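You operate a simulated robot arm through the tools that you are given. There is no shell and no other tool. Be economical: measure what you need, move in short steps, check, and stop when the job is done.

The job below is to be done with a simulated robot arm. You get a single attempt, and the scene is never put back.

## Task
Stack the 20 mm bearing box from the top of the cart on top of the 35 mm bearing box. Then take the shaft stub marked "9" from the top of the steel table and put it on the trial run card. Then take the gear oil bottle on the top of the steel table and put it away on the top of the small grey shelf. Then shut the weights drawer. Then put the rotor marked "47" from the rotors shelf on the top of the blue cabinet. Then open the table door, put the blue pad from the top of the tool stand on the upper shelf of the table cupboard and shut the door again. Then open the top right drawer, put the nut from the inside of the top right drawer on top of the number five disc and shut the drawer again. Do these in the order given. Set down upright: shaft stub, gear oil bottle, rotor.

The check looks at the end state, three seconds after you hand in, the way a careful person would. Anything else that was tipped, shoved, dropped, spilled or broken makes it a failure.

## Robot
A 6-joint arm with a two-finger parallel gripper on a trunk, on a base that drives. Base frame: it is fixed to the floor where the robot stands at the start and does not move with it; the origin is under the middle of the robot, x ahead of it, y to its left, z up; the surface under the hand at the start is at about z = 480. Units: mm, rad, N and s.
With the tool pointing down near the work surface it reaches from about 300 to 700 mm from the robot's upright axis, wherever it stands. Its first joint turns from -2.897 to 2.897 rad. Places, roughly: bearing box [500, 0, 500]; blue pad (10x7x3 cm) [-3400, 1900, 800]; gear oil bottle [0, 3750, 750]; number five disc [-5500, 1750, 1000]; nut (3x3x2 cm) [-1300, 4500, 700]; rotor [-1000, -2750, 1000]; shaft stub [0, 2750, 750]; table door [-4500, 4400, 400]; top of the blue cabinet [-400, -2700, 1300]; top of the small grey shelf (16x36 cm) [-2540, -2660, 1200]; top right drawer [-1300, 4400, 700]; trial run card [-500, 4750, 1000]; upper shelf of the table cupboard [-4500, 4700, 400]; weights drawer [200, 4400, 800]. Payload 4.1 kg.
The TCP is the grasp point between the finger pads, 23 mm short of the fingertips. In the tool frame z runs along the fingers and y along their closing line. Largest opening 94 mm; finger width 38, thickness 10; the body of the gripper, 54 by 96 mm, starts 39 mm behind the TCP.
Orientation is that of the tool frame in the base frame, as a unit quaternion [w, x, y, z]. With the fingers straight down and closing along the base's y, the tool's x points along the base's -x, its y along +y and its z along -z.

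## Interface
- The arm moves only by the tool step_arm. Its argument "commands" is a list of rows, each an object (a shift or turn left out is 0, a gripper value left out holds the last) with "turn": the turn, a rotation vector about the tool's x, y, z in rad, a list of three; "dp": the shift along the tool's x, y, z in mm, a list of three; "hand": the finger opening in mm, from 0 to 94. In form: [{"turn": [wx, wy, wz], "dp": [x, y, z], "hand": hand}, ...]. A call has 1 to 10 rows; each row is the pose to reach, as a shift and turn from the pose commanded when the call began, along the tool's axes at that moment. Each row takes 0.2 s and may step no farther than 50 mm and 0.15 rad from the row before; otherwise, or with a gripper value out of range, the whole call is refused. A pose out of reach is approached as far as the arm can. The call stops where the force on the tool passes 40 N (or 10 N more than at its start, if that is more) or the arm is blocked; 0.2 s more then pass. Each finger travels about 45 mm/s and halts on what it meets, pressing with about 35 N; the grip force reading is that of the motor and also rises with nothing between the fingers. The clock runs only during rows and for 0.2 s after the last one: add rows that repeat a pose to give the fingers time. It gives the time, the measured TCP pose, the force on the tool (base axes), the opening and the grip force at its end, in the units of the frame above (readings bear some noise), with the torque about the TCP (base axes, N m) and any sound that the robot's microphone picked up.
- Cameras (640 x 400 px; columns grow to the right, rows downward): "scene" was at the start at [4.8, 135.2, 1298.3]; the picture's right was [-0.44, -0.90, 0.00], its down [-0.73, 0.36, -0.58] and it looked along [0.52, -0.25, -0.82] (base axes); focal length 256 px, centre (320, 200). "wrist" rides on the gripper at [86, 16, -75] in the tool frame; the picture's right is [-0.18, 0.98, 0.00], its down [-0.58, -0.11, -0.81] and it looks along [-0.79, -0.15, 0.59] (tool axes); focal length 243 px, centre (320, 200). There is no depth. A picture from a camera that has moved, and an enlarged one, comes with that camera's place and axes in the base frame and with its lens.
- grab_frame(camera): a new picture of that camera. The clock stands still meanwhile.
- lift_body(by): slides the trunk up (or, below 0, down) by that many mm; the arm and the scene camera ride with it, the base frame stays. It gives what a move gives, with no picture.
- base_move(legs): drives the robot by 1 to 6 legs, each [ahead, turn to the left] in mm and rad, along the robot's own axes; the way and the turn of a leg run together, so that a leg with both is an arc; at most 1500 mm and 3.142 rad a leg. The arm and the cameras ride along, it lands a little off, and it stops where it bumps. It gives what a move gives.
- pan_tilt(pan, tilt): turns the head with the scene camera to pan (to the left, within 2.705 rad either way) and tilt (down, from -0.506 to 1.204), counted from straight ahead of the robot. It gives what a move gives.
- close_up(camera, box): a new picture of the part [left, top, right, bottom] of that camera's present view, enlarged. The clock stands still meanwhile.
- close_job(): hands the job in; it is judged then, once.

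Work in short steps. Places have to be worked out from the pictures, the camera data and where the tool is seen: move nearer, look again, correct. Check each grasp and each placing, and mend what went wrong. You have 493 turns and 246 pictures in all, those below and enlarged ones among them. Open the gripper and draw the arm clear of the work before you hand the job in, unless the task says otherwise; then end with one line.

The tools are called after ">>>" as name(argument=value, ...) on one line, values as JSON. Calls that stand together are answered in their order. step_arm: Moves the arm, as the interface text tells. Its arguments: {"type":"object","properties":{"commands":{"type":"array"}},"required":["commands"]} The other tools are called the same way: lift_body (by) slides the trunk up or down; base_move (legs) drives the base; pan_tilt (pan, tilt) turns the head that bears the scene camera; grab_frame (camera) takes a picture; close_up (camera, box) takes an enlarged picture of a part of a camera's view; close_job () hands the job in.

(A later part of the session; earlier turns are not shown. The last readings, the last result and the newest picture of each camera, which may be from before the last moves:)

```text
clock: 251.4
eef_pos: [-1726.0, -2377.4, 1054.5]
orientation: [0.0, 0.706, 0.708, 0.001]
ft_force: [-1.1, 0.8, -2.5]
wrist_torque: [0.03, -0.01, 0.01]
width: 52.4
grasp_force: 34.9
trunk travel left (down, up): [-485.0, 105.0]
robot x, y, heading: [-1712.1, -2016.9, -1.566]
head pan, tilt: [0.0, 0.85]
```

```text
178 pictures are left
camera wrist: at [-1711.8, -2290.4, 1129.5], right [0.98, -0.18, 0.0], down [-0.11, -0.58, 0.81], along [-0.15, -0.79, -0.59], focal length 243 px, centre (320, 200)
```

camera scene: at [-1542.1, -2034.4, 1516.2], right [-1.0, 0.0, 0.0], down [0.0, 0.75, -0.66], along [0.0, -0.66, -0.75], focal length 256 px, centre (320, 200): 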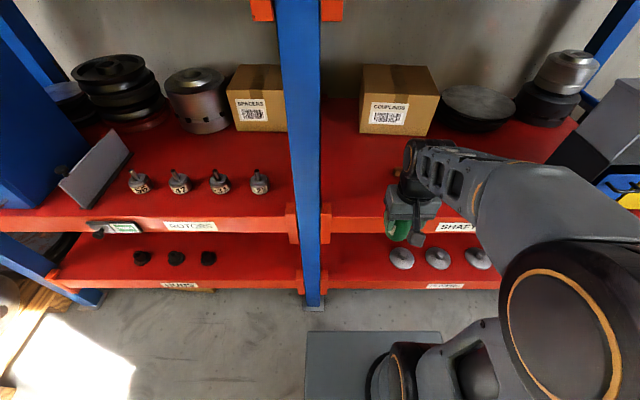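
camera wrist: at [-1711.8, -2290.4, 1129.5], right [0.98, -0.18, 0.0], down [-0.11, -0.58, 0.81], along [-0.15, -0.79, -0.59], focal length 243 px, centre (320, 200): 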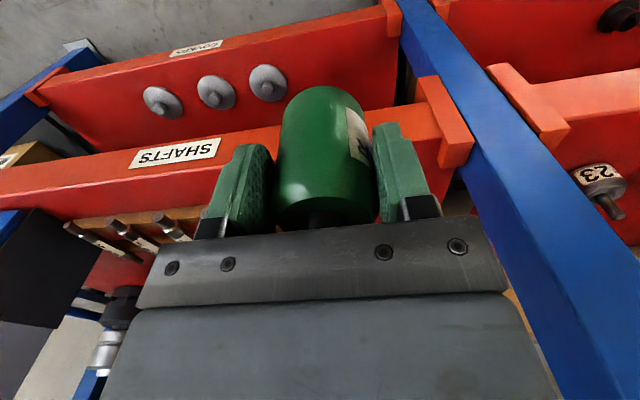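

I carry the bottle in over the free area and lower toward the shelf.

>>> step_arm(commands=[{"dp": [-45, 10, 0]}, {"dp": [-90, 22, 0]}, {"dp": [-135, 34, 5]}, {"dp": [-180, 44, 20]}, {"dp": [-220, 54, 40]}, {"dp": [-233, 54, 65]}, {"dp": [-233, 54, 90]}, {"dp": [-233, 54, 90]}])

>>> grab_frame(camera="wrist")

>>> grab_frame(camera="scene")

```text
clock: 253.2
eef_pos: [-1671.8, -2610.3, 964.6]
orientation: [-0.001, 0.707, 0.708, 0.0]
ft_force: [-0.6, -1.1, -1.8]
wrist_torque: [0.01, 0.0, 0.01]
width: 52.5
grasp_force: 34.7
trunk travel left (down, up): [-485.0, 105.0]
robot x, y, heading: [-1708.3, -2021.1, -1.571]
head pan, tilt: [0.0, 0.85]
```

```text
177 pictures are left
camera wrist: at [-1656.7, -2523.3, 1039.1], right [0.98, -0.18, 0.0], down [-0.11, -0.58, 0.81], along [-0.15, -0.79, -0.59], focal length 243 px, centre (320, 200)
```

wrist: 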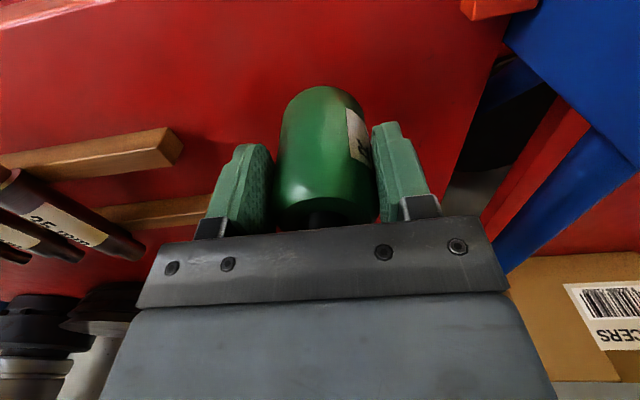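

```text
176 pictures are left
camera scene: at [-1542.0, -2034.6, 1516.1], right [-1.0, 0.0, 0.0], down [0.0, 0.75, -0.66], along [0.0, -0.66, -0.75], focal length 256 px, centre (320, 200)
```

scene: 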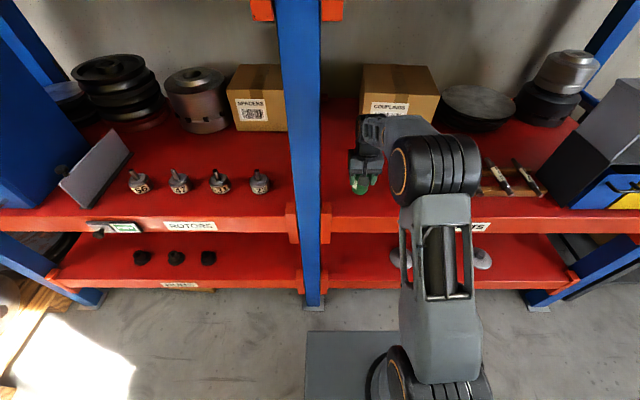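

Free red surface below the bottle. I lower step by step to contact.

>>> step_arm(commands=[{"dp": [0, 0, 15]}, {"dp": [0, 0, 25]}, {"dp": [0, 0, 28]}, {"dp": [0, 0, 30]}, {"dp": [0, 0, 32]}, {"dp": [0, 0, 34]}, {"dp": [0, 0, 34]}])

>>> step_arm(commands=[{"dp": [0, 0, 2]}, {"dp": [0, 0, 4]}, {"dp": [0, 0, 6]}, {"dp": [0, 0, 6]}])

```text
clock: 254.8
eef_pos: [-1671.0, -2610.6, 929.2]
orientation: [0.0, 0.706, 0.709, 0.001]
ft_force: [1.1, 0.0, -2.4]
wrist_torque: [0.02, 0.01, 0.0]
width: 52.5
grasp_force: 34.4
trunk travel left (down, up): [-485.0, 105.0]
robot x, y, heading: [-1710.2, -2018.9, -1.567]
head pan, tilt: [0.0, 0.85]
```

```text
clock: 255.8
eef_pos: [-1670.9, -2610.5, 922.7]
orientation: [-0.001, 0.706, 0.708, 0.0]
ft_force: [0.1, 0.3, -1.6]
wrist_torque: [0.02, 0.01, 0.01]
width: 52.5
grasp_force: 35.0
trunk travel left (down, up): [-485.0, 105.0]
robot x, y, heading: [-1707.0, -2019.7, -1.567]
head pan, tilt: [0.0, 0.85]
```

Still free; I continue.

>>> step_arm(commands=[{"dp": [0, 0, 2]}, {"dp": [0, 0, 4]}, {"dp": [0, 0, 6]}, {"dp": [0, 0, 6]}])

>>> step_arm(commands=[{"dp": [0, 0, 2]}, {"dp": [0, 0, 4]}, {"dp": [0, 0, 4]}])

```text
clock: 256.8
eef_pos: [-1670.7, -2609.5, 917.5]
orientation: [0.0, 0.706, 0.709, 0.001]
ft_force: [-0.5, -0.5, -1.9]
wrist_torque: [0.05, -0.02, -0.01]
width: 52.4
grasp_force: 34.7
trunk travel left (down, up): [-485.0, 105.0]
robot x, y, heading: [-1710.0, -2016.4, -1.571]
head pan, tilt: [0.0, 0.85]
```

```text
clock: 257.6
eef_pos: [-1671.8, -2610.6, 913.8]
orientation: [0.0, 0.706, 0.708, 0.001]
ft_force: [-0.2, 0.1, -2.3]
wrist_torque: [0.05, -0.01, 0.01]
width: 52.4
grasp_force: 34.6
trunk travel left (down, up): [-485.0, 105.0]
robot x, y, heading: [-1707.0, -2017.4, -1.564]
head pan, tilt: [0.0, 0.85]
```

>>> step_arm(commands=[{"dp": [0, 0, 2]}, {"dp": [0, 0, 4]}, {"dp": [0, 0, 6]}, {"dp": [0, 0, 6]}])

>>> grab_frame(camera="wrist")

```text
clock: 258.6
eef_pos: [-1672.0, -2609.7, 912.6]
orientation: [0.003, 0.707, 0.708, -0.002]
ft_force: [0.7, -0.2, 30.8]
wrist_torque: [0.02, 0.23, 0.0]
width: 52.7
grasp_force: 34.8
trunk travel left (down, up): [-485.0, 105.0]
robot x, y, heading: [-1710.8, -2021.3, -1.568]
head pan, tilt: [0.0, 0.85]
```

```text
175 pictures are left
camera wrist: at [-1657.2, -2522.5, 986.6], right [0.98, -0.18, 0.0], down [-0.11, -0.58, 0.81], along [-0.15, -0.8, -0.58], focal length 243 px, centre (320, 200)
```

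wrist: 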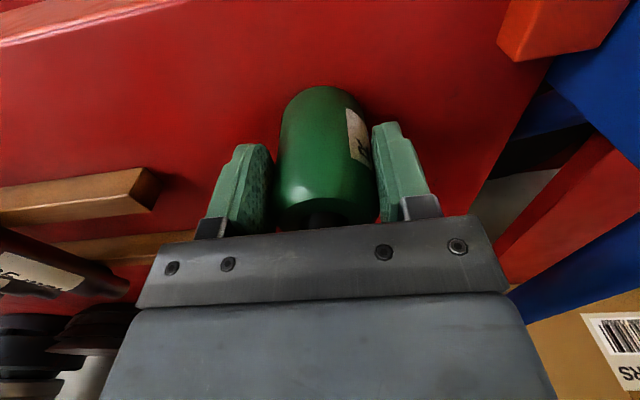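

Contact at TCP z≈913 (shelf ≈851). I ease off, open and rise, then back out of the rack.

>>> step_arm(commands=[{"dp": [0, 0, -3]}, {"dp": [0, 0, -5], "hand": 65}, {"dp": [0, 0, -5], "hand": 86}, {"dp": [0, 0, -5], "hand": 86}, {"dp": [0, 0, -5], "hand": 86}])

>>> step_arm(commands=[{"dp": [0, 0, -30]}, {"dp": [0, 0, -60]}, {"dp": [0, 0, -95]}, {"dp": [45, 0, -110]}, {"dp": [90, 0, -115]}, {"dp": [135, 0, -120]}, {"dp": [180, 0, -120]}, {"dp": [225, 0, -120]}, {"dp": [250, 0, -120]}, {"dp": [250, 0, -120]}])

>>> grab_frame(camera="scene")

>>> grab_frame(camera="wrist")

```text
clock: 259.8
eef_pos: [-1672.5, -2612.0, 913.5]
orientation: [-0.001, 0.706, 0.708, 0.001]
ft_force: [-0.5, -0.4, 0.1]
wrist_torque: [-0.02, 0.0, -0.01]
width: 85.9
grasp_force: 0.1
trunk travel left (down, up): [-485.0, 105.0]
robot x, y, heading: [-1707.6, -2019.0, -1.568]
head pan, tilt: [0.0, 0.85]
```

```text
clock: 262.0
eef_pos: [-1672.3, -2359.4, 1033.1]
orientation: [0.0, 0.707, 0.707, 0.0]
ft_force: [-0.6, -0.7, -0.1]
wrist_torque: [0.02, 0.01, -0.01]
width: 85.8
grasp_force: 0.0
trunk travel left (down, up): [-485.0, 105.0]
robot x, y, heading: [-1710.6, -2016.7, -1.569]
head pan, tilt: [0.0, 0.85]
```

```text
174 pictures are left
camera scene: at [-1542.0, -2034.2, 1516.1], right [-1.0, 0.0, 0.0], down [0.0, 0.75, -0.66], along [0.0, -0.66, -0.75], focal length 256 px, centre (320, 200)
```

scene: 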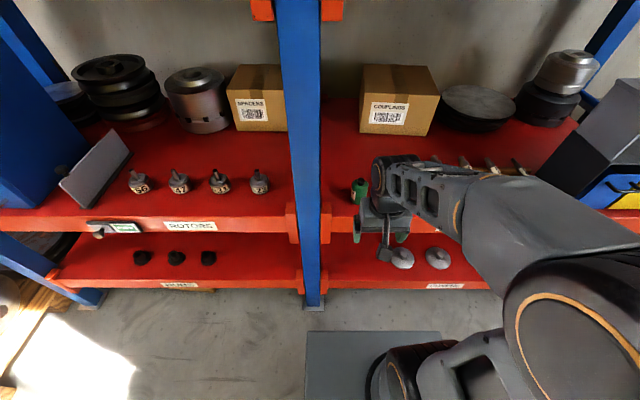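

```text
173 pictures are left
camera wrist: at [-1657.9, -2273.2, 1108.3], right [0.98, -0.18, 0.0], down [-0.11, -0.58, 0.81], along [-0.15, -0.79, -0.59], focal length 243 px, centre (320, 200)
```

wrist: 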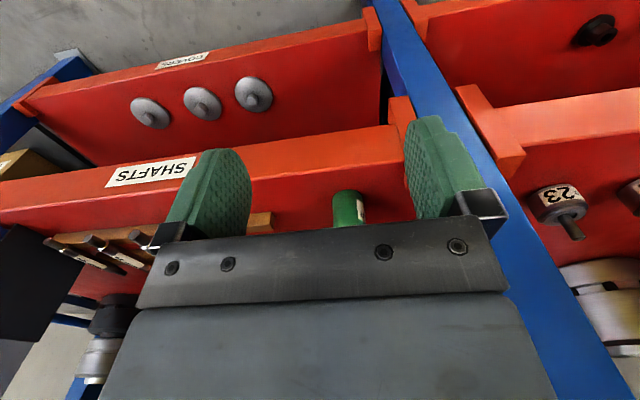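

The bottle stands well. To re-grip it level-ish I back the base 120 mm and pitch the hand forward by 60° while staying outside the rack.

>>> base_move(legs=[[-120, 0]])

>>> step_arm(commands=[{"dp": [-20, 0, 0], "turn": [0, -0.13, 0]}, {"dp": [-40, 0, 0], "turn": [0, -0.26, 0]}, {"dp": [-60, 0, 0], "turn": [0, -0.39, 0]}, {"dp": [-80, 0, 0], "turn": [0, -0.52, 0]}, {"dp": [-100, 0, 0], "turn": [0, -0.65, 0]}, {"dp": [-120, 0, 0], "turn": [0, -0.78, 0]}, {"dp": [-140, 0, 0], "turn": [0, -0.91, 0]}, {"dp": [-150, 0, 0], "turn": [0, -1.05, 0]}, {"dp": [-150, 0, 0], "turn": [0, -1.05, 0]}])

>>> grab_frame(camera="wrist")

>>> grab_frame(camera="scene")

```text
clock: 263.2
eef_pos: [-1672.9, -2241.0, 1034.0]
orientation: [0.0, 0.706, 0.708, 0.0]
ft_force: [-0.7, 0.0, 0.2]
wrist_torque: [0.04, 0.03, 0.0]
width: 86.3
grasp_force: 0.1
trunk travel left (down, up): [-485.0, 105.0]
robot x, y, heading: [-1707.6, -1898.3, -1.568]
head pan, tilt: [0.0, 0.85]
```

```text
clock: 265.2
eef_pos: [-1672.7, -2390.8, 1033.3]
orientation: [0.355, 0.614, 0.61, -0.354]
ft_force: [1.4, -0.7, -0.2]
wrist_torque: [0.0, 0.02, -0.05]
width: 86.0
grasp_force: 0.1
out of reach, approached as far as the arm can: row 6, 7, 8
trunk travel left (down, up): [-485.0, 105.0]
robot x, y, heading: [-1706.2, -1895.8, -1.571]
head pan, tilt: [0.0, 0.85]
```

```text
172 pictures are left
camera wrist: at [-1657.6, -2283.4, 995.7], right [0.98, -0.1, 0.16], down [-0.11, 0.41, 0.91], along [-0.15, -0.91, 0.39], focal length 243 px, centre (320, 200)
```

wrist: 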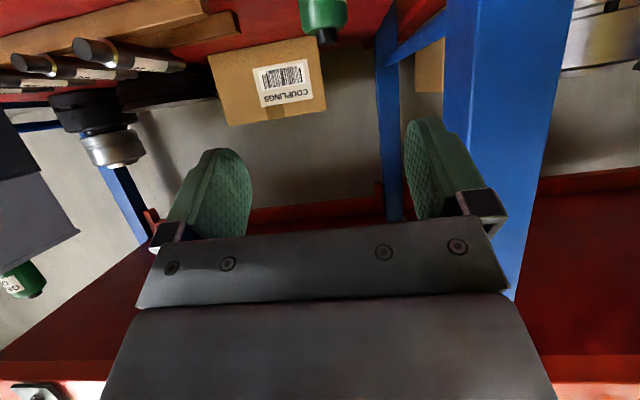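

```text
171 pictures are left
camera scene: at [-1542.1, -1915.0, 1516.1], right [-1.0, 0.0, 0.0], down [0.0, 0.75, -0.66], along [0.0, -0.66, -0.75], focal length 256 px, centre (320, 200)
```

scene: 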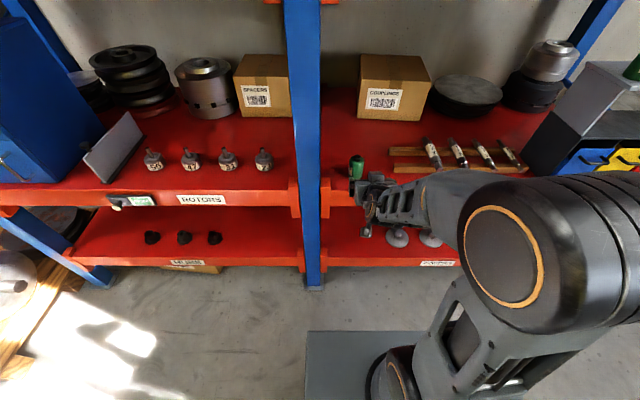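

The hand is pitched 60°. I now lower it in front of the bottle, staying clear of the shelf edge.

>>> step_arm(commands=[{"dp": [13, 0, 32], "hand": 88}, {"dp": [26, 0, 65]}, {"dp": [39, 0, 97]}, {"dp": [52, 0, 130]}, {"dp": [62.7, 0, 162]}, {"dp": [62.7, 0, 162]}])

>>> grab_frame(camera="wrist")

>>> close_up(camera="scene", box=[320, 130, 440, 240])

```text
clock: 266.6
eef_pos: [-1643.1, -2498.0, 898.4]
orientation: [0.351, 0.618, 0.606, -0.357]
ft_force: [0.6, -0.3, -0.4]
wrist_torque: [0.03, 0.04, -0.01]
width: 88.1
grasp_force: 0.1
out of reach, approached as far as the arm can: row 1, 2, 3, 4, 5, 6
trunk travel left (down, up): [-485.0, 105.0]
robot x, y, heading: [-1709.7, -1899.9, -1.571]
head pan, tilt: [0.0, 0.85]
```

```text
170 pictures are left
camera wrist: at [-1626.2, -2390.0, 861.1], right [0.98, -0.11, 0.16], down [-0.1, 0.41, 0.91], along [-0.16, -0.91, 0.39], focal length 243 px, centre (320, 200)
```

wrist: 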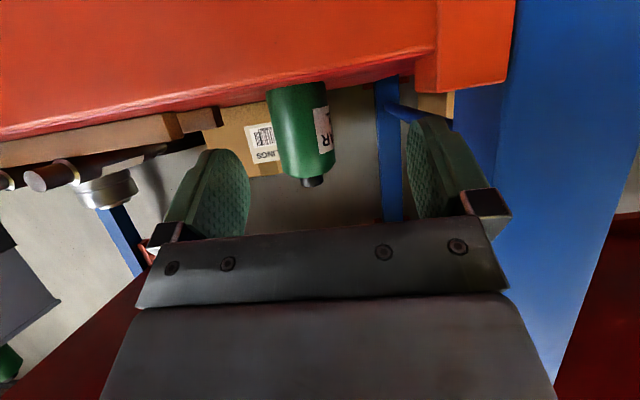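

```text
3.64 times, centred on (380, 185) of scene
camera zoom: at [-1542.4, -1915.0, 1516.1], right [-1.0, 0.0, 0.0], down [0.0, 0.75, -0.66], along [0.0, -0.66, -0.75], focal length 933 px, centre (102, 254)
```

zoom: 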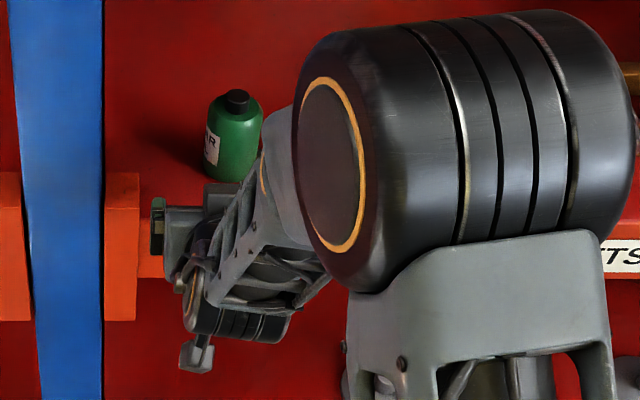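

The arm can't quite hold that pose (x drifted). Lowering the trunk should ease the wrist bend: I back the hand out and up, then lower the trunk.

>>> step_arm(commands=[{"dp": [-16, 0, -32]}, {"dp": [-32, 0, -64]}, {"dp": [-48, 0, -96]}, {"dp": [-64, 0, -128]}, {"dp": [-81, 0, -160]}, {"dp": [-81, 0, -160]}])

>>> lift_body(by=-150)

```text
clock: 268.1
eef_pos: [-1643.3, -2398.0, 1049.8]
orientation: [0.354, 0.611, 0.613, -0.354]
ft_force: [-0.1, 0.0, 0.8]
wrist_torque: [-0.02, 0.01, 0.0]
width: 88.0
grasp_force: 0.1
trunk travel left (down, up): [-485.0, 105.0]
robot x, y, heading: [-1708.4, -1897.3, -1.572]
head pan, tilt: [0.0, 0.85]
```

```text
clock: 269.8
eef_pos: [-1642.8, -2399.6, 900.0]
orientation: [0.355, 0.611, 0.613, -0.353]
ft_force: [-0.2, -0.1, 0.6]
wrist_torque: [-0.04, -0.01, -0.01]
width: 88.3
grasp_force: 0.1
trunk travel left (down, up): [-335.0, 255.0]
robot x, y, heading: [-1709.1, -1899.0, -1.565]
head pan, tilt: [0.0, 0.85]
```

Now at z=900 with the trunk lower. I shift over to x=-1672 and forward to just before the bottle, watching for reach warnings.

>>> step_arm(commands=[{"dp": [0, -15, 0]}, {"dp": [0, -29, 0]}, {"dp": [-20, -29, 35]}, {"dp": [-40, -29, 70]}, {"dp": [-50, -29, 87]}, {"dp": [-50, -29, 87]}])

>>> grab_frame(camera="wrist")

>>> close_up(camera="scene", box=[320, 130, 440, 240])

```text
clock: 271.2
eef_pos: [-1672.4, -2499.2, 899.0]
orientation: [0.354, 0.611, 0.613, -0.354]
ft_force: [-0.7, 1.0, -0.6]
wrist_torque: [-0.01, -0.06, -0.02]
width: 87.9
grasp_force: 0.0
trunk travel left (down, up): [-335.0, 255.0]
robot x, y, heading: [-1708.3, -1895.5, -1.565]
head pan, tilt: [0.0, 0.85]
```

```text
168 pictures are left
camera wrist: at [-1657.3, -2390.9, 862.3], right [0.98, -0.09, 0.16], down [-0.11, 0.41, 0.91], along [-0.15, -0.91, 0.39], focal length 243 px, centre (320, 200)
```

wrist: 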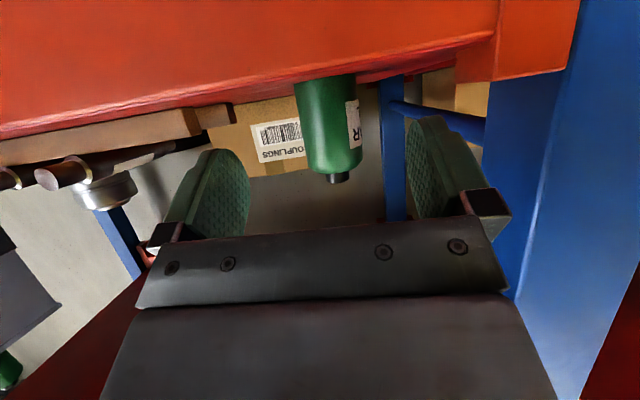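

```text
3.64 times, centred on (380, 185) of scene
camera zoom: at [-1542.4, -1915.1, 1366.1], right [-1.0, 0.0, 0.0], down [0.0, 0.75, -0.66], along [0.0, -0.66, -0.75], focal length 933 px, centre (102, 254)
```

zoom: 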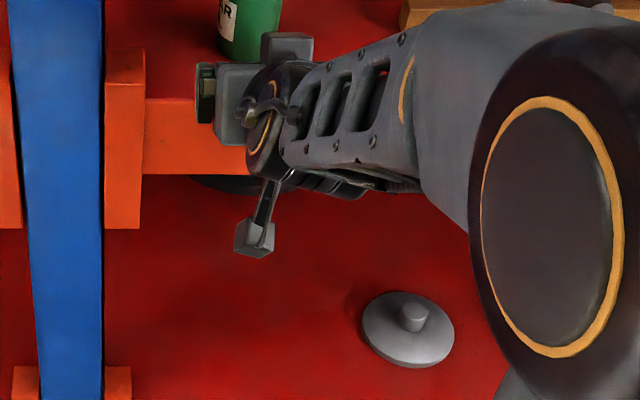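

No warnings now and the bottle is centred. I raise 13 mm (so the wrist camera clears the beam) and move in around it.

>>> step_arm(commands=[{"dp": [-11.3, 0, -6.5]}, {"dp": [-26, 0, 20]}, {"dp": [-40, 0, 45]}, {"dp": [-54, 0, 68]}, {"dp": [-63.8, 0, 84.6]}, {"dp": [-63.8, 0, 84.6]}])

>>> grab_frame(camera="wrist")

```text
clock: 272.6
eef_pos: [-1670.1, -2604.9, 911.6]
orientation: [0.356, 0.61, 0.613, -0.354]
ft_force: [-0.8, 0.3, -0.1]
wrist_torque: [0.03, 0.05, 0.0]
width: 88.0
grasp_force: 0.1
trunk travel left (down, up): [-335.0, 255.0]
robot x, y, heading: [-1708.5, -1897.2, -1.568]
head pan, tilt: [0.0, 0.85]
```

```text
166 pictures are left
camera wrist: at [-1656.1, -2495.9, 875.0], right [0.98, -0.09, 0.16], down [-0.11, 0.41, 0.91], along [-0.15, -0.91, 0.39], focal length 243 px, centre (320, 200)
```

wrist: 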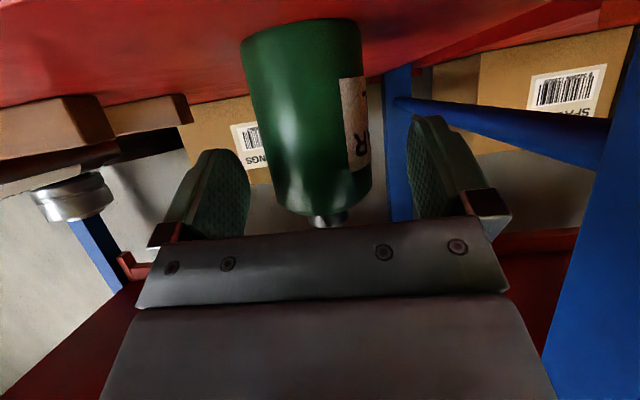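

The bottle is in the jaws. I close, then lift slightly.

>>> step_arm(commands=[{"hand": 68}, {"hand": 48}, {"hand": 42}, {"hand": 42}, {"hand": 42}])

>>> step_arm(commands=[{"dp": [-13, 0, -7.5]}, {"dp": [-30, 0, -17]}, {"dp": [-30, 0, -17]}])

>>> grab_frame(camera="wrist")

```text
clock: 273.8
eef_pos: [-1670.5, -2603.7, 913.2]
orientation: [0.355, 0.61, 0.613, -0.354]
ft_force: [-0.2, -0.9, -0.1]
wrist_torque: [-0.05, 0.0, 0.01]
width: 52.1
grasp_force: 35.0
trunk travel left (down, up): [-335.0, 255.0]
robot x, y, heading: [-1709.9, -1898.9, -1.567]
head pan, tilt: [0.0, 0.85]
```

```text
clock: 274.6
eef_pos: [-1671.0, -2604.8, 946.2]
orientation: [0.354, 0.612, 0.612, -0.355]
ft_force: [0.5, 0.7, -2.1]
wrist_torque: [-0.01, -0.02, 0.02]
width: 52.2
grasp_force: 35.2
trunk travel left (down, up): [-335.0, 255.0]
robot x, y, heading: [-1709.2, -1896.6, -1.566]
head pan, tilt: [0.0, 0.85]
```

```text
165 pictures are left
camera wrist: at [-1656.4, -2495.5, 910.0], right [0.98, -0.09, 0.16], down [-0.11, 0.41, 0.91], along [-0.15, -0.91, 0.39], focal length 243 px, centre (320, 200)
```

wrist: 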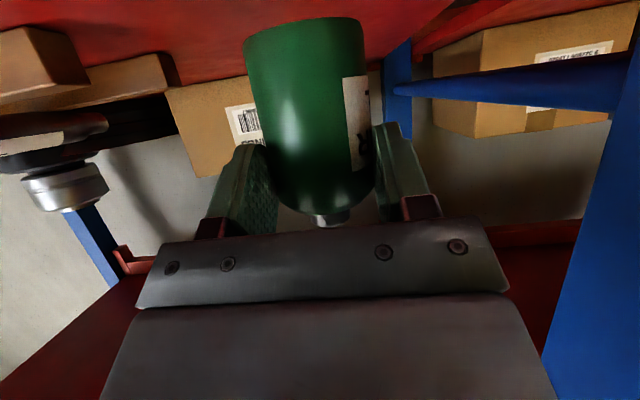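

Firmly held. I withdraw from the rack and raise, then look at the grey shelf.

>>> step_arm(commands=[{"dp": [25, 0, -43]}, {"dp": [48, 0, -84]}, {"dp": [72, 0, -125]}, {"dp": [95, 0, -165]}, {"dp": [110, 0, -190]}, {"dp": [110, 0, -190]}])

>>> lift_body(by=200)

>>> pan_tilt(pan=-0.75, tilt=0.35)

>>> grab_frame(camera="scene")

```text
clock: 276.0
eef_pos: [-1670.4, -2383.9, 947.6]
orientation: [0.355, 0.611, 0.613, -0.354]
ft_force: [-0.4, -0.3, -1.8]
wrist_torque: [0.0, -0.02, 0.0]
width: 52.3
grasp_force: 35.2
trunk travel left (down, up): [-335.0, 255.0]
robot x, y, heading: [-1709.6, -1898.7, -1.568]
head pan, tilt: [0.0, 0.85]
```

```text
clock: 278.2
eef_pos: [-1670.9, -2384.9, 1146.1]
orientation: [0.355, 0.611, 0.613, -0.353]
ft_force: [-0.9, -0.2, -1.8]
wrist_torque: [0.03, -0.03, -0.01]
width: 52.2
grasp_force: 35.0
trunk travel left (down, up): [-535.0, 55.0]
robot x, y, heading: [-1708.1, -1900.3, -1.572]
head pan, tilt: [0.0, 0.85]
```

```text
clock: 279.3
eef_pos: [-1671.6, -2384.3, 1147.2]
orientation: [0.354, 0.611, 0.613, -0.354]
ft_force: [-0.3, -0.2, -2.5]
wrist_torque: [0.01, 0.05, 0.01]
width: 52.3
grasp_force: 34.6
trunk travel left (down, up): [-535.0, 55.0]
robot x, y, heading: [-1707.3, -1898.9, -1.568]
head pan, tilt: [-0.75, 0.351]
```

```text
164 pictures are left
camera scene: at [-1605.8, -1905.3, 1609.7], right [-0.73, 0.68, 0.0], down [0.23, 0.25, -0.94], along [-0.64, -0.69, -0.34], focal length 256 px, centre (320, 200)
```

scene: 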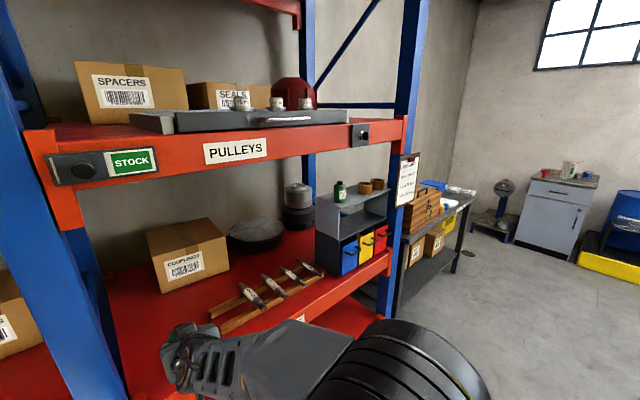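

>>> close_up(camera="scene", box=[290, 155, 420, 285])

```text
3.08 times, centred on (355, 220) of scene
camera zoom: at [-1605.8, -1905.3, 1609.7], right [-0.73, 0.68, 0.0], down [0.23, 0.25, -0.94], along [-0.64, -0.69, -0.34], focal length 789 px, centre (212, 138)
```

zoom: 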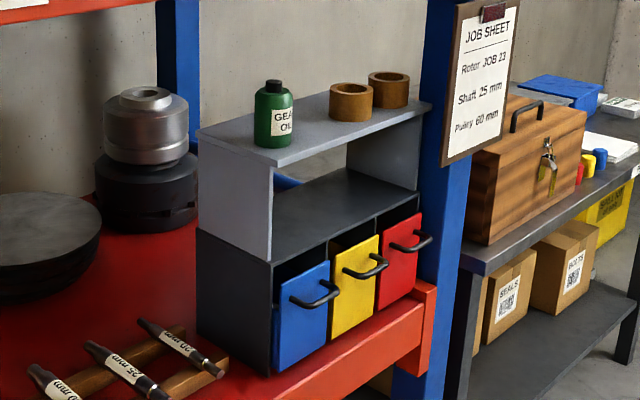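

The free gap on the shelf top is between the existing bottle (x≈-2422) and the cans (x≈-2604): target about (-2510, -2632, 1205). I drive over in front of it.

>>> base_move(legs=[[0, -1.572], [838, 0], [0, 1.57], [20, 0]])

>>> pan_tilt(pan=0.0, tilt=0.45)

>>> grab_frame(camera="scene")

```text
clock: 291.8
eef_pos: [-2514.2, -2409.8, 1145.8]
orientation: [0.354, 0.613, 0.611, -0.355]
ft_force: [-0.1, -0.6, -1.7]
wrist_torque: [0.05, 0.04, 0.01]
width: 52.0
grasp_force: 35.6
trunk travel left (down, up): [-535.0, 55.0]
robot x, y, heading: [-2550.6, -1922.5, -1.578]
head pan, tilt: [-0.75, 0.351]
```

```text
clock: 292.9
eef_pos: [-2514.9, -2409.7, 1145.8]
orientation: [0.354, 0.613, 0.611, -0.355]
ft_force: [-0.1, 0.6, -2.1]
wrist_torque: [0.02, 0.0, -0.04]
width: 52.1
grasp_force: 35.3
trunk travel left (down, up): [-535.0, 55.0]
robot x, y, heading: [-2549.8, -1922.2, -1.576]
head pan, tilt: [0.0, 0.45]
```

```text
162 pictures are left
camera scene: at [-2383.2, -1954.6, 1600.6], right [-1.0, 0.01, 0.0], down [0.0, 0.44, -0.9], along [-0.01, -0.9, -0.44], focal length 256 px, centre (320, 200)
```

scene: 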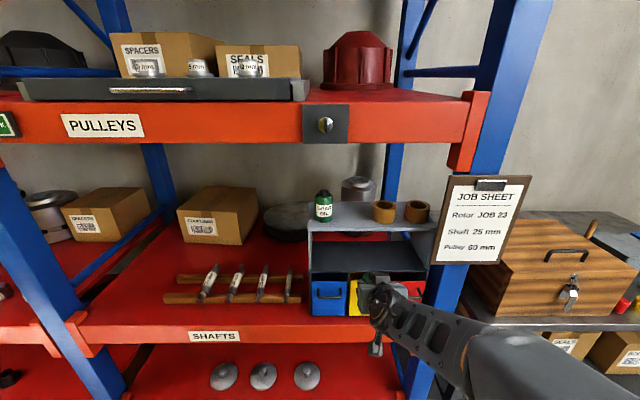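

I raise the last of the trunk and the hand so the bottle's base is ~25 mm above the shelf top.

>>> lift_body(by=55)

>>> step_arm(commands=[{"dp": [-30, 0, -18]}, {"dp": [-56, 0, -32]}, {"dp": [-78, 0, -45]}, {"dp": [-78, 0, -45]}])

>>> grab_frame(camera="scene")

>>> grab_frame(camera="wrist")

```text
clock: 293.8
eef_pos: [-2514.3, -2409.4, 1201.6]
orientation: [0.353, 0.614, 0.611, -0.355]
ft_force: [-0.9, 0.4, -2.4]
wrist_torque: [0.06, 0.01, 0.02]
width: 52.2
grasp_force: 34.8
trunk travel left (down, up): [-590.0, 0.0]
robot x, y, heading: [-2549.0, -1920.4, -1.574]
head pan, tilt: [0.0, 0.45]
```

```text
clock: 294.8
eef_pos: [-2515.1, -2409.7, 1292.3]
orientation: [0.354, 0.613, 0.611, -0.355]
ft_force: [1.0, -0.1, -2.0]
wrist_torque: [0.07, -0.01, 0.03]
width: 51.9
grasp_force: 35.2
trunk travel left (down, up): [-590.0, 0.0]
robot x, y, heading: [-2549.8, -1918.7, -1.577]
head pan, tilt: [0.0, 0.45]
```

```text
161 pictures are left
camera scene: at [-2383.2, -1954.6, 1655.6], right [-1.0, 0.0, 0.0], down [0.0, 0.44, -0.9], along [0.0, -0.9, -0.44], focal length 256 px, centre (320, 200)
```

scene: 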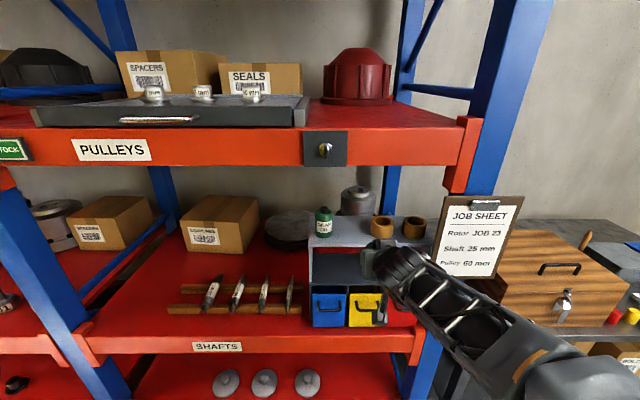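

```text
160 pictures are left
camera wrist: at [-2499.5, -2301.0, 1254.7], right [0.98, -0.1, 0.16], down [-0.11, 0.41, 0.91], along [-0.15, -0.91, 0.39], focal length 243 px, centre (320, 200)
```

wrist: 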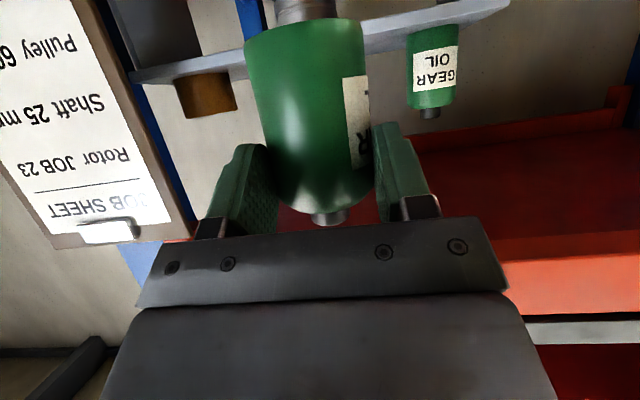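

Neighbours: bottle at x≈-2393, can at x≈-2580; I target x≈-2486, y≈-2618. I move in at this height, most of the way.

>>> step_arm(commands=[{"dp": [0, 28, 0]}, {"dp": [-20, 28, 35]}, {"dp": [-42, 28, 73]}, {"dp": [-64, 28, 111]}, {"dp": [-75, 28, 130]}, {"dp": [-75, 28, 130]}])

>>> grab_frame(camera="wrist")

>>> close_up(camera="scene", box=[280, 130, 480, 330])

```text
clock: 296.2
eef_pos: [-2486.9, -2560.4, 1292.1]
orientation: [0.353, 0.613, 0.611, -0.355]
ft_force: [-0.3, -0.3, -2.2]
wrist_torque: [0.03, -0.01, 0.01]
width: 52.1
grasp_force: 35.5
trunk travel left (down, up): [-590.0, 0.0]
robot x, y, heading: [-2552.5, -1920.6, -1.575]
head pan, tilt: [0.0, 0.45]
```

```text
159 pictures are left
camera wrist: at [-2472.3, -2451.7, 1255.2], right [0.98, -0.1, 0.16], down [-0.11, 0.41, 0.91], along [-0.15, -0.91, 0.39], focal length 243 px, centre (320, 200)
```

wrist: 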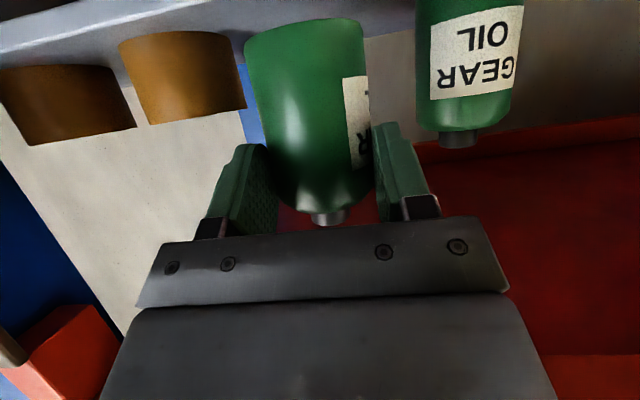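

```text
2.00 times, centred on (380, 230) of scene
camera zoom: at [-2383.1, -1954.5, 1655.6], right [-1.0, 0.0, 0.0], down [0.0, 0.44, -0.9], along [0.0, -0.9, -0.44], focal length 513 px, centre (200, 140)
```

zoom: 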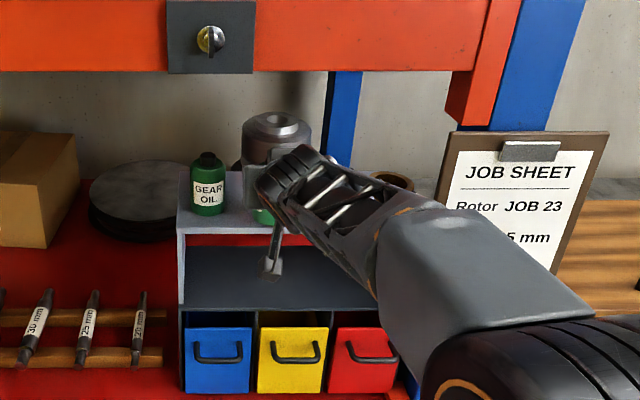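

Clearances are even on both sides. I move in the last 52 mm, then lower.

>>> step_arm(commands=[{"dp": [-13, 0, 23]}, {"dp": [-26, 0, 45]}, {"dp": [-17, 0, 50]}, {"dp": [-13, 0, 52.5]}, {"dp": [-13, 0, 52.5]}])

>>> grab_frame(camera="wrist")

>>> close_up(camera="scene", box=[280, 130, 480, 330])

```text
clock: 297.4
eef_pos: [-2488.3, -2611.1, 1277.5]
orientation: [0.353, 0.613, 0.611, -0.355]
ft_force: [0.2, 0.5, -1.8]
wrist_torque: [0.05, 0.0, 0.01]
width: 52.2
grasp_force: 34.9
trunk travel left (down, up): [-590.0, 0.0]
robot x, y, heading: [-2550.7, -1925.5, -1.574]
head pan, tilt: [0.0, 0.45]
```

```text
157 pictures are left
camera wrist: at [-2472.4, -2503.3, 1239.9], right [0.98, -0.1, 0.16], down [-0.11, 0.41, 0.91], along [-0.15, -0.91, 0.39], focal length 243 px, centre (320, 200)
```

wrist: 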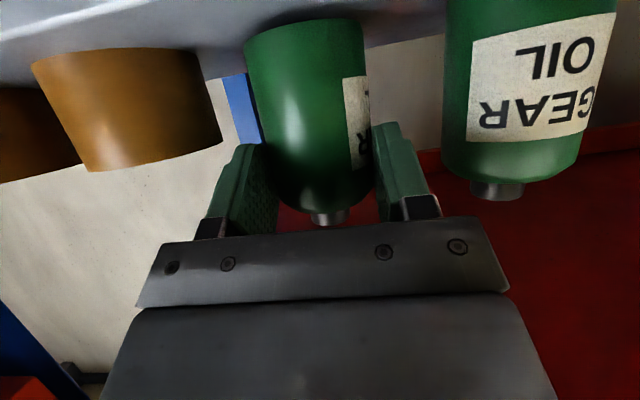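

```text
2.00 times, centred on (380, 230) of scene
camera zoom: at [-2383.1, -1954.8, 1655.6], right [-1.0, 0.0, 0.0], down [0.0, 0.44, -0.9], along [0.0, -0.9, -0.44], focal length 513 px, centre (200, 140)
```

zoom: 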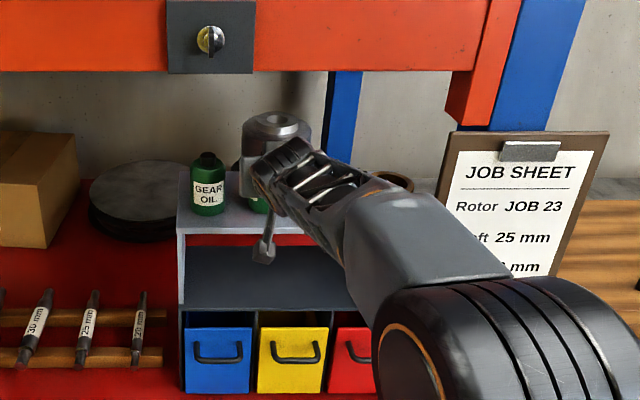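

Well inside the shelf. I inch down to contact.

>>> step_arm(commands=[{"dp": [1.7, 0, 1]}, {"dp": [3.5, 0, 2]}, {"dp": [5.2, 0, 3]}, {"dp": [6.9, 0, 4]}, {"dp": [6.9, 0, 4]}])

>>> step_arm(commands=[{"dp": [1.7, 0, 1]}, {"dp": [3.5, 0, 2]}, {"dp": [3.5, 0, 2]}])

```text
clock: 298.6
eef_pos: [-2487.2, -2612.1, 1272.6]
orientation: [0.355, 0.613, 0.609, -0.357]
ft_force: [0.5, -3.3, 13.8]
wrist_torque: [-0.14, 0.05, -0.01]
width: 52.1
grasp_force: 35.6
trunk travel left (down, up): [-590.0, 0.0]
robot x, y, heading: [-2544.3, -1923.7, -1.573]
head pan, tilt: [0.0, 0.45]
```

```text
clock: 299.4
eef_pos: [-2486.6, -2611.3, 1272.1]
orientation: [0.357, 0.611, 0.609, -0.358]
ft_force: [1.6, -8.9, 32.5]
wrist_torque: [-0.56, 0.12, 0.02]
width: 52.4
grasp_force: 35.2
trunk travel left (down, up): [-590.0, 0.0]
robot x, y, heading: [-2550.7, -1922.9, -1.581]
head pan, tilt: [0.0, 0.45]
```

Contact (shelf top ≈1211). I ease off and open to 68 mm.

>>> step_arm(commands=[{"dp": [-3, 0, -1.7]}, {"dp": [-4.3, 0, -2.5], "hand": 60}, {"dp": [-4.3, 0, -2.5], "hand": 68}, {"dp": [-4.3, 0, -2.5], "hand": 68}, {"dp": [-4.3, 0, -2.5], "hand": 68}])

>>> grab_frame(camera="wrist")

```text
clock: 300.6
eef_pos: [-2488.1, -2612.0, 1269.9]
orientation: [0.353, 0.613, 0.611, -0.355]
ft_force: [-0.6, 0.2, -0.8]
wrist_torque: [0.03, 0.03, 0.0]
width: 68.1
grasp_force: 0.0
trunk travel left (down, up): [-590.0, 0.0]
robot x, y, heading: [-2552.0, -1921.3, -1.575]
head pan, tilt: [0.0, 0.45]
```

```text
155 pictures are left
camera wrist: at [-2472.6, -2503.1, 1232.4], right [0.98, -0.1, 0.16], down [-0.11, 0.41, 0.91], along [-0.15, -0.91, 0.39], focal length 243 px, centre (320, 200)
```

wrist: 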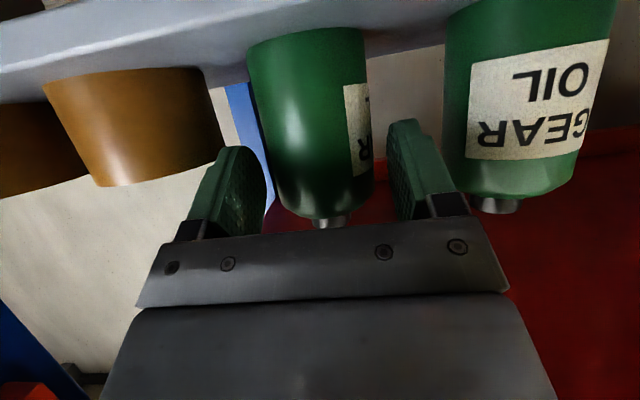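

The bottle stands on the shelf. I withdraw straight back, level.

>>> step_arm(commands=[{"dp": [15, 0, -26]}, {"dp": [35, 0, -61]}, {"dp": [58, 0, -101]}, {"dp": [80, 0, -140]}, {"dp": [102, 0, -178]}, {"dp": [110, 0, -192]}, {"dp": [110, 0, -192]}])

>>> grab_frame(camera="scene")

```text
clock: 302.2
eef_pos: [-2487.6, -2389.4, 1269.2]
orientation: [0.353, 0.613, 0.611, -0.355]
ft_force: [0.4, 0.3, -0.4]
wrist_torque: [-0.01, 0.0, 0.01]
width: 68.0
grasp_force: 0.1
trunk travel left (down, up): [-590.0, 0.0]
robot x, y, heading: [-2552.9, -1920.3, -1.574]
head pan, tilt: [0.0, 0.45]
```

```text
154 pictures are left
camera scene: at [-2383.1, -1954.6, 1655.6], right [-1.0, 0.0, 0.0], down [0.0, 0.44, -0.9], along [0.0, -0.9, -0.44], focal length 256 px, centre (320, 200)
```

scene: 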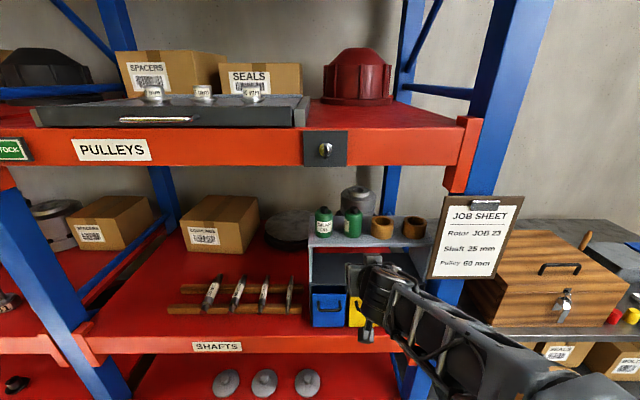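

The bottle stands between its neighbours. Next the weights drawer at the far north-east; I lower the trunk and drive back out the same way.

>>> lift_body(by=-295)

>>> base_move(legs=[[-530, 0], [0, -1.567], [600, 0], [0, -1.571], [1145, 0]])

```text
clock: 305.2
eef_pos: [-2487.1, -2390.2, 975.6]
orientation: [0.352, 0.614, 0.611, -0.355]
ft_force: [-0.4, 0.2, 0.5]
wrist_torque: [0.04, 0.02, 0.01]
width: 68.0
grasp_force: 0.1
trunk travel left (down, up): [-295.0, 295.0]
robot x, y, heading: [-2544.1, -1923.4, -1.573]
head pan, tilt: [0.0, 0.45]
```

```text
clock: 324.3
eef_pos: [-3195.7, 230.9, 974.8]
orientation: [0.355, -0.612, 0.612, 0.354]
ft_force: [-1.0, -0.3, 0.4]
wrist_torque: [0.01, 0.01, -0.02]
width: 68.1
grasp_force: 0.0
trunk travel left (down, up): [-295.0, 295.0]
robot x, y, heading: [-3134.4, -240.7, 1.569]
head pan, tilt: [0.0, 0.45]
```

Position good. I take the diagonal and go north.

>>> base_move(legs=[[0, 1.132], [1503, 0]])

```text
refused: 1503 is not a number from -1500 to 1500
```

>>> base_move(legs=[[0, 1.132], [1000, 0], [503, 0]])

```text
clock: 335.0
eef_pos: [-4947.5, 554.7, 975.3]
orientation: [-0.112, 0.844, -0.191, -0.489]
ft_force: [-0.8, -1.0, 0.0]
wrist_torque: [-0.06, 0.02, 0.0]
width: 68.0
grasp_force: 0.1
trunk travel left (down, up): [-295.0, 295.0]
robot x, y, heading: [-4498.6, 412.6, 2.705]
head pan, tilt: [0.0, 0.45]
```

>>> base_move(legs=[[0, -1.134], [1200, 0], [1190, 0], [0, -1.351], [1400, 0]])

```text
clock: 359.4
eef_pos: [-2605.4, 3181.1, 973.6]
orientation: [0.499, -0.074, 0.862, 0.042]
ft_force: [0.0, -0.4, -0.4]
wrist_torque: [-0.01, 0.02, 0.0]
width: 68.0
grasp_force: 0.0
trunk travel left (down, up): [-295.0, 295.0]
robot x, y, heading: [-3057.1, 3037.5, 0.174]
head pan, tilt: [0.0, 0.45]
```

On course at (-3057, 3037). I continue to (-480, 3700), then face south and back up beside the drawer.

>>> base_move(legs=[[0, 0.078], [1330, 0], [1330, 0], [0, -1.822]])

>>> lift_body(by=60)

```text
clock: 377.1
eef_pos: [-425.1, 3251.0, 975.0]
orientation: [0.357, 0.606, 0.619, -0.351]
ft_force: [-0.3, 0.5, -0.2]
wrist_torque: [0.03, 0.01, 0.0]
width: 67.7
grasp_force: 0.1
trunk travel left (down, up): [-295.0, 295.0]
robot x, y, heading: [-499.1, 3715.0, -1.548]
head pan, tilt: [0.0, 0.45]
```

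```text
clock: 378.1
eef_pos: [-425.4, 3250.3, 1035.5]
orientation: [0.357, 0.605, 0.619, -0.35]
ft_force: [-0.2, 0.0, -0.1]
wrist_torque: [0.0, 0.05, -0.03]
width: 68.0
grasp_force: 0.0
trunk travel left (down, up): [-355.0, 235.0]
robot x, y, heading: [-500.0, 3716.8, -1.552]
head pan, tilt: [0.0, 0.45]
```

>>> base_move(legs=[[-620, 0], [0, 1.55]])

>>> pan_tilt(pan=0.0, tilt=0.75)

>>> grab_frame(camera="scene")

>>> grab_frame(camera="wrist")

```text
clock: 385.4
eef_pos: [-45.5, 4397.5, 1034.7]
orientation: [0.501, 0.002, 0.865, -0.001]
ft_force: [0.6, -0.7, -0.8]
wrist_torque: [0.0, 0.0, 0.03]
width: 68.1
grasp_force: 0.0
trunk travel left (down, up): [-355.0, 235.0]
robot x, y, heading: [-512.2, 4338.4, -0.001]
head pan, tilt: [0.0, 0.45]
```

```text
clock: 386.2
eef_pos: [-44.9, 4397.7, 1034.6]
orientation: [0.501, 0.003, 0.865, -0.002]
ft_force: [-0.6, 0.4, -0.5]
wrist_torque: [0.01, 0.04, -0.01]
width: 68.2
grasp_force: 0.1
trunk travel left (down, up): [-355.0, 235.0]
robot x, y, heading: [-513.2, 4338.8, -0.005]
head pan, tilt: [0.0, 0.75]
```

```text
153 pictures are left
camera scene: at [-489.0, 4504.0, 1394.2], right [-0.01, -1.0, 0.0], down [-0.68, 0.0, -0.73], along [0.73, 0.0, -0.68], focal length 256 px, centre (320, 200)
```

scene: 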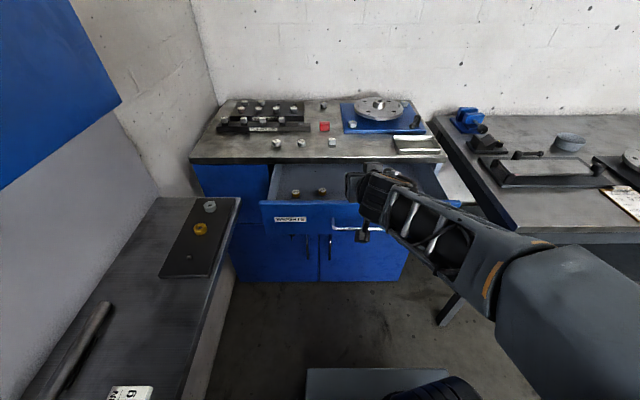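

```text
152 pictures are left
camera wrist: at [-154.3, 4415.9, 997.7], right [0.1, 0.98, 0.16], down [-0.41, -0.11, 0.91], along [0.91, -0.15, 0.39], focal length 243 px, centre (320, 200)
```

wrist: 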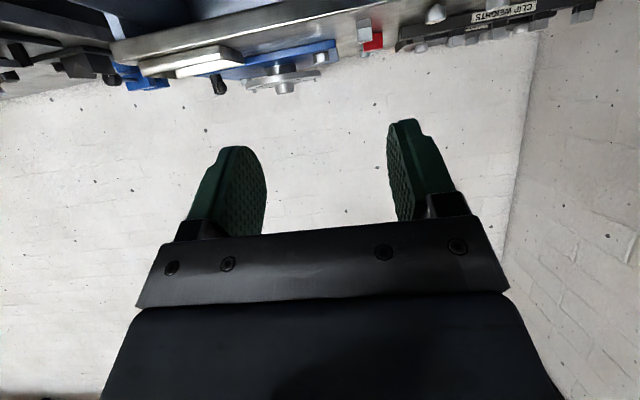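

The drawer front is near x≈65, top z≈860, handle z≈780. I lower the trunk, close the fingers and bring them to push height just before the panel.

>>> lift_body(by=-120)

>>> step_arm(commands=[{"dp": [20, -6, 12], "hand": 0}, {"dp": [40, -12, 24]}, {"dp": [61, -12, 35]}, {"dp": [61, -12, 35]}, {"dp": [61, -12, 35]}])

>>> grab_frame(camera="scene")

>>> grab_frame(camera="wrist")

```text
clock: 387.7
eef_pos: [-45.1, 4399.4, 914.8]
orientation: [0.501, 0.002, 0.866, -0.002]
ft_force: [0.3, -0.3, 0.6]
wrist_torque: [0.01, 0.03, 0.04]
width: 68.0
grasp_force: 0.0
trunk travel left (down, up): [-235.0, 355.0]
robot x, y, heading: [-514.9, 4333.9, -0.009]
head pan, tilt: [0.0, 0.75]
```

```text
clock: 388.9
eef_pos: [-44.8, 4386.9, 844.9]
orientation: [0.501, 0.003, 0.865, -0.002]
ft_force: [-0.2, -0.9, -0.2]
wrist_torque: [0.01, -0.01, 0.0]
width: 0.0
grasp_force: 34.6
trunk travel left (down, up): [-235.0, 355.0]
robot x, y, heading: [-514.4, 4336.0, -0.007]
head pan, tilt: [0.0, 0.75]
```

```text
151 pictures are left
camera scene: at [-489.0, 4504.0, 1274.1], right [-0.01, -1.0, 0.0], down [-0.68, 0.0, -0.73], along [0.73, 0.0, -0.68], focal length 256 px, centre (320, 200)
```

scene: 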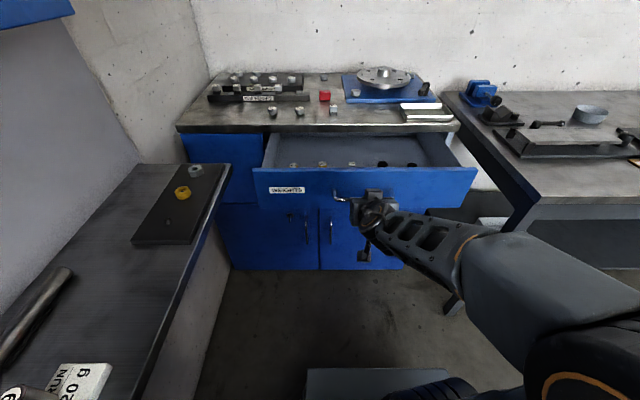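

```text
150 pictures are left
camera wrist: at [-154.3, 4403.9, 807.7], right [0.1, 0.98, 0.16], down [-0.41, -0.11, 0.91], along [0.91, -0.15, 0.39], focal length 243 px, centre (320, 200)
```

wrist: 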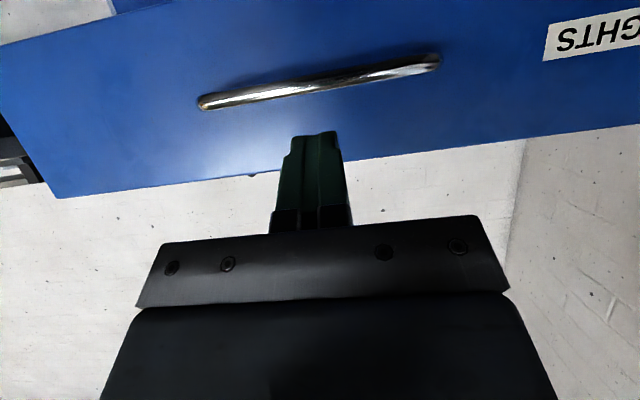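

The fingertips aim at the panel just above the handle. I push forward in steps.

>>> step_arm(commands=[{"dp": [-12, 0, 21]}, {"dp": [-25, 0, 43]}, {"dp": [-37, 0, 65]}, {"dp": [-47, 0, 82]}, {"dp": [-55, 0, 95]}, {"dp": [-62, 0, 108]}, {"dp": [-70, 0, 121]}, {"dp": [-77, 0, 134]}, {"dp": [-85, 0, 147]}])

>>> grab_frame(camera="wrist")

>>> grab_frame(camera="scene")

```text
clock: 390.9
eef_pos: [124.8, 4384.9, 845.8]
orientation: [0.5, 0.003, 0.866, -0.003]
ft_force: [-0.8, 0.2, 0.4]
wrist_torque: [-0.03, 0.03, -0.05]
width: 0.2
grasp_force: 35.4
trunk travel left (down, up): [-235.0, 355.0]
robot x, y, heading: [-512.8, 4336.6, -0.007]
head pan, tilt: [0.0, 0.75]
```

```text
149 pictures are left
camera wrist: at [15.8, 4402.4, 807.7], right [0.1, 0.98, 0.16], down [-0.41, -0.11, 0.91], along [0.91, -0.15, 0.39], focal length 243 px, centre (320, 200)
```

wrist: 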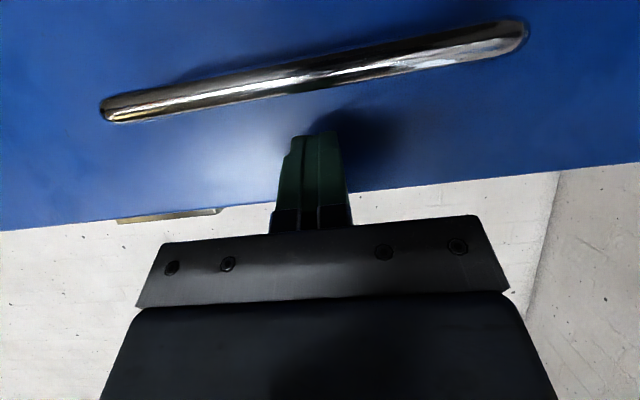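

```text
148 pictures are left
camera scene: at [-489.1, 4504.0, 1274.1], right [-0.01, -1.0, 0.0], down [-0.68, 0.0, -0.73], along [0.73, 0.0, -0.68], focal length 256 px, centre (320, 200)
```

scene: 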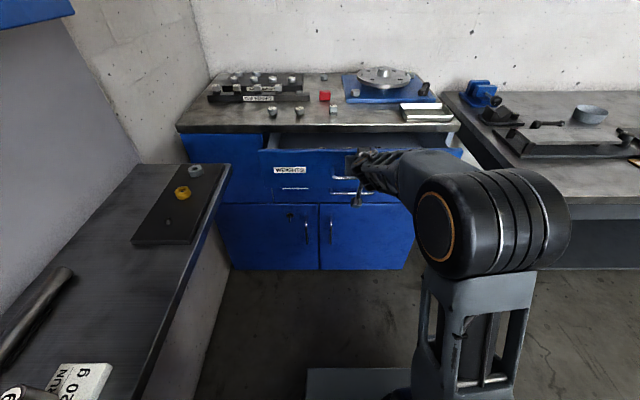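

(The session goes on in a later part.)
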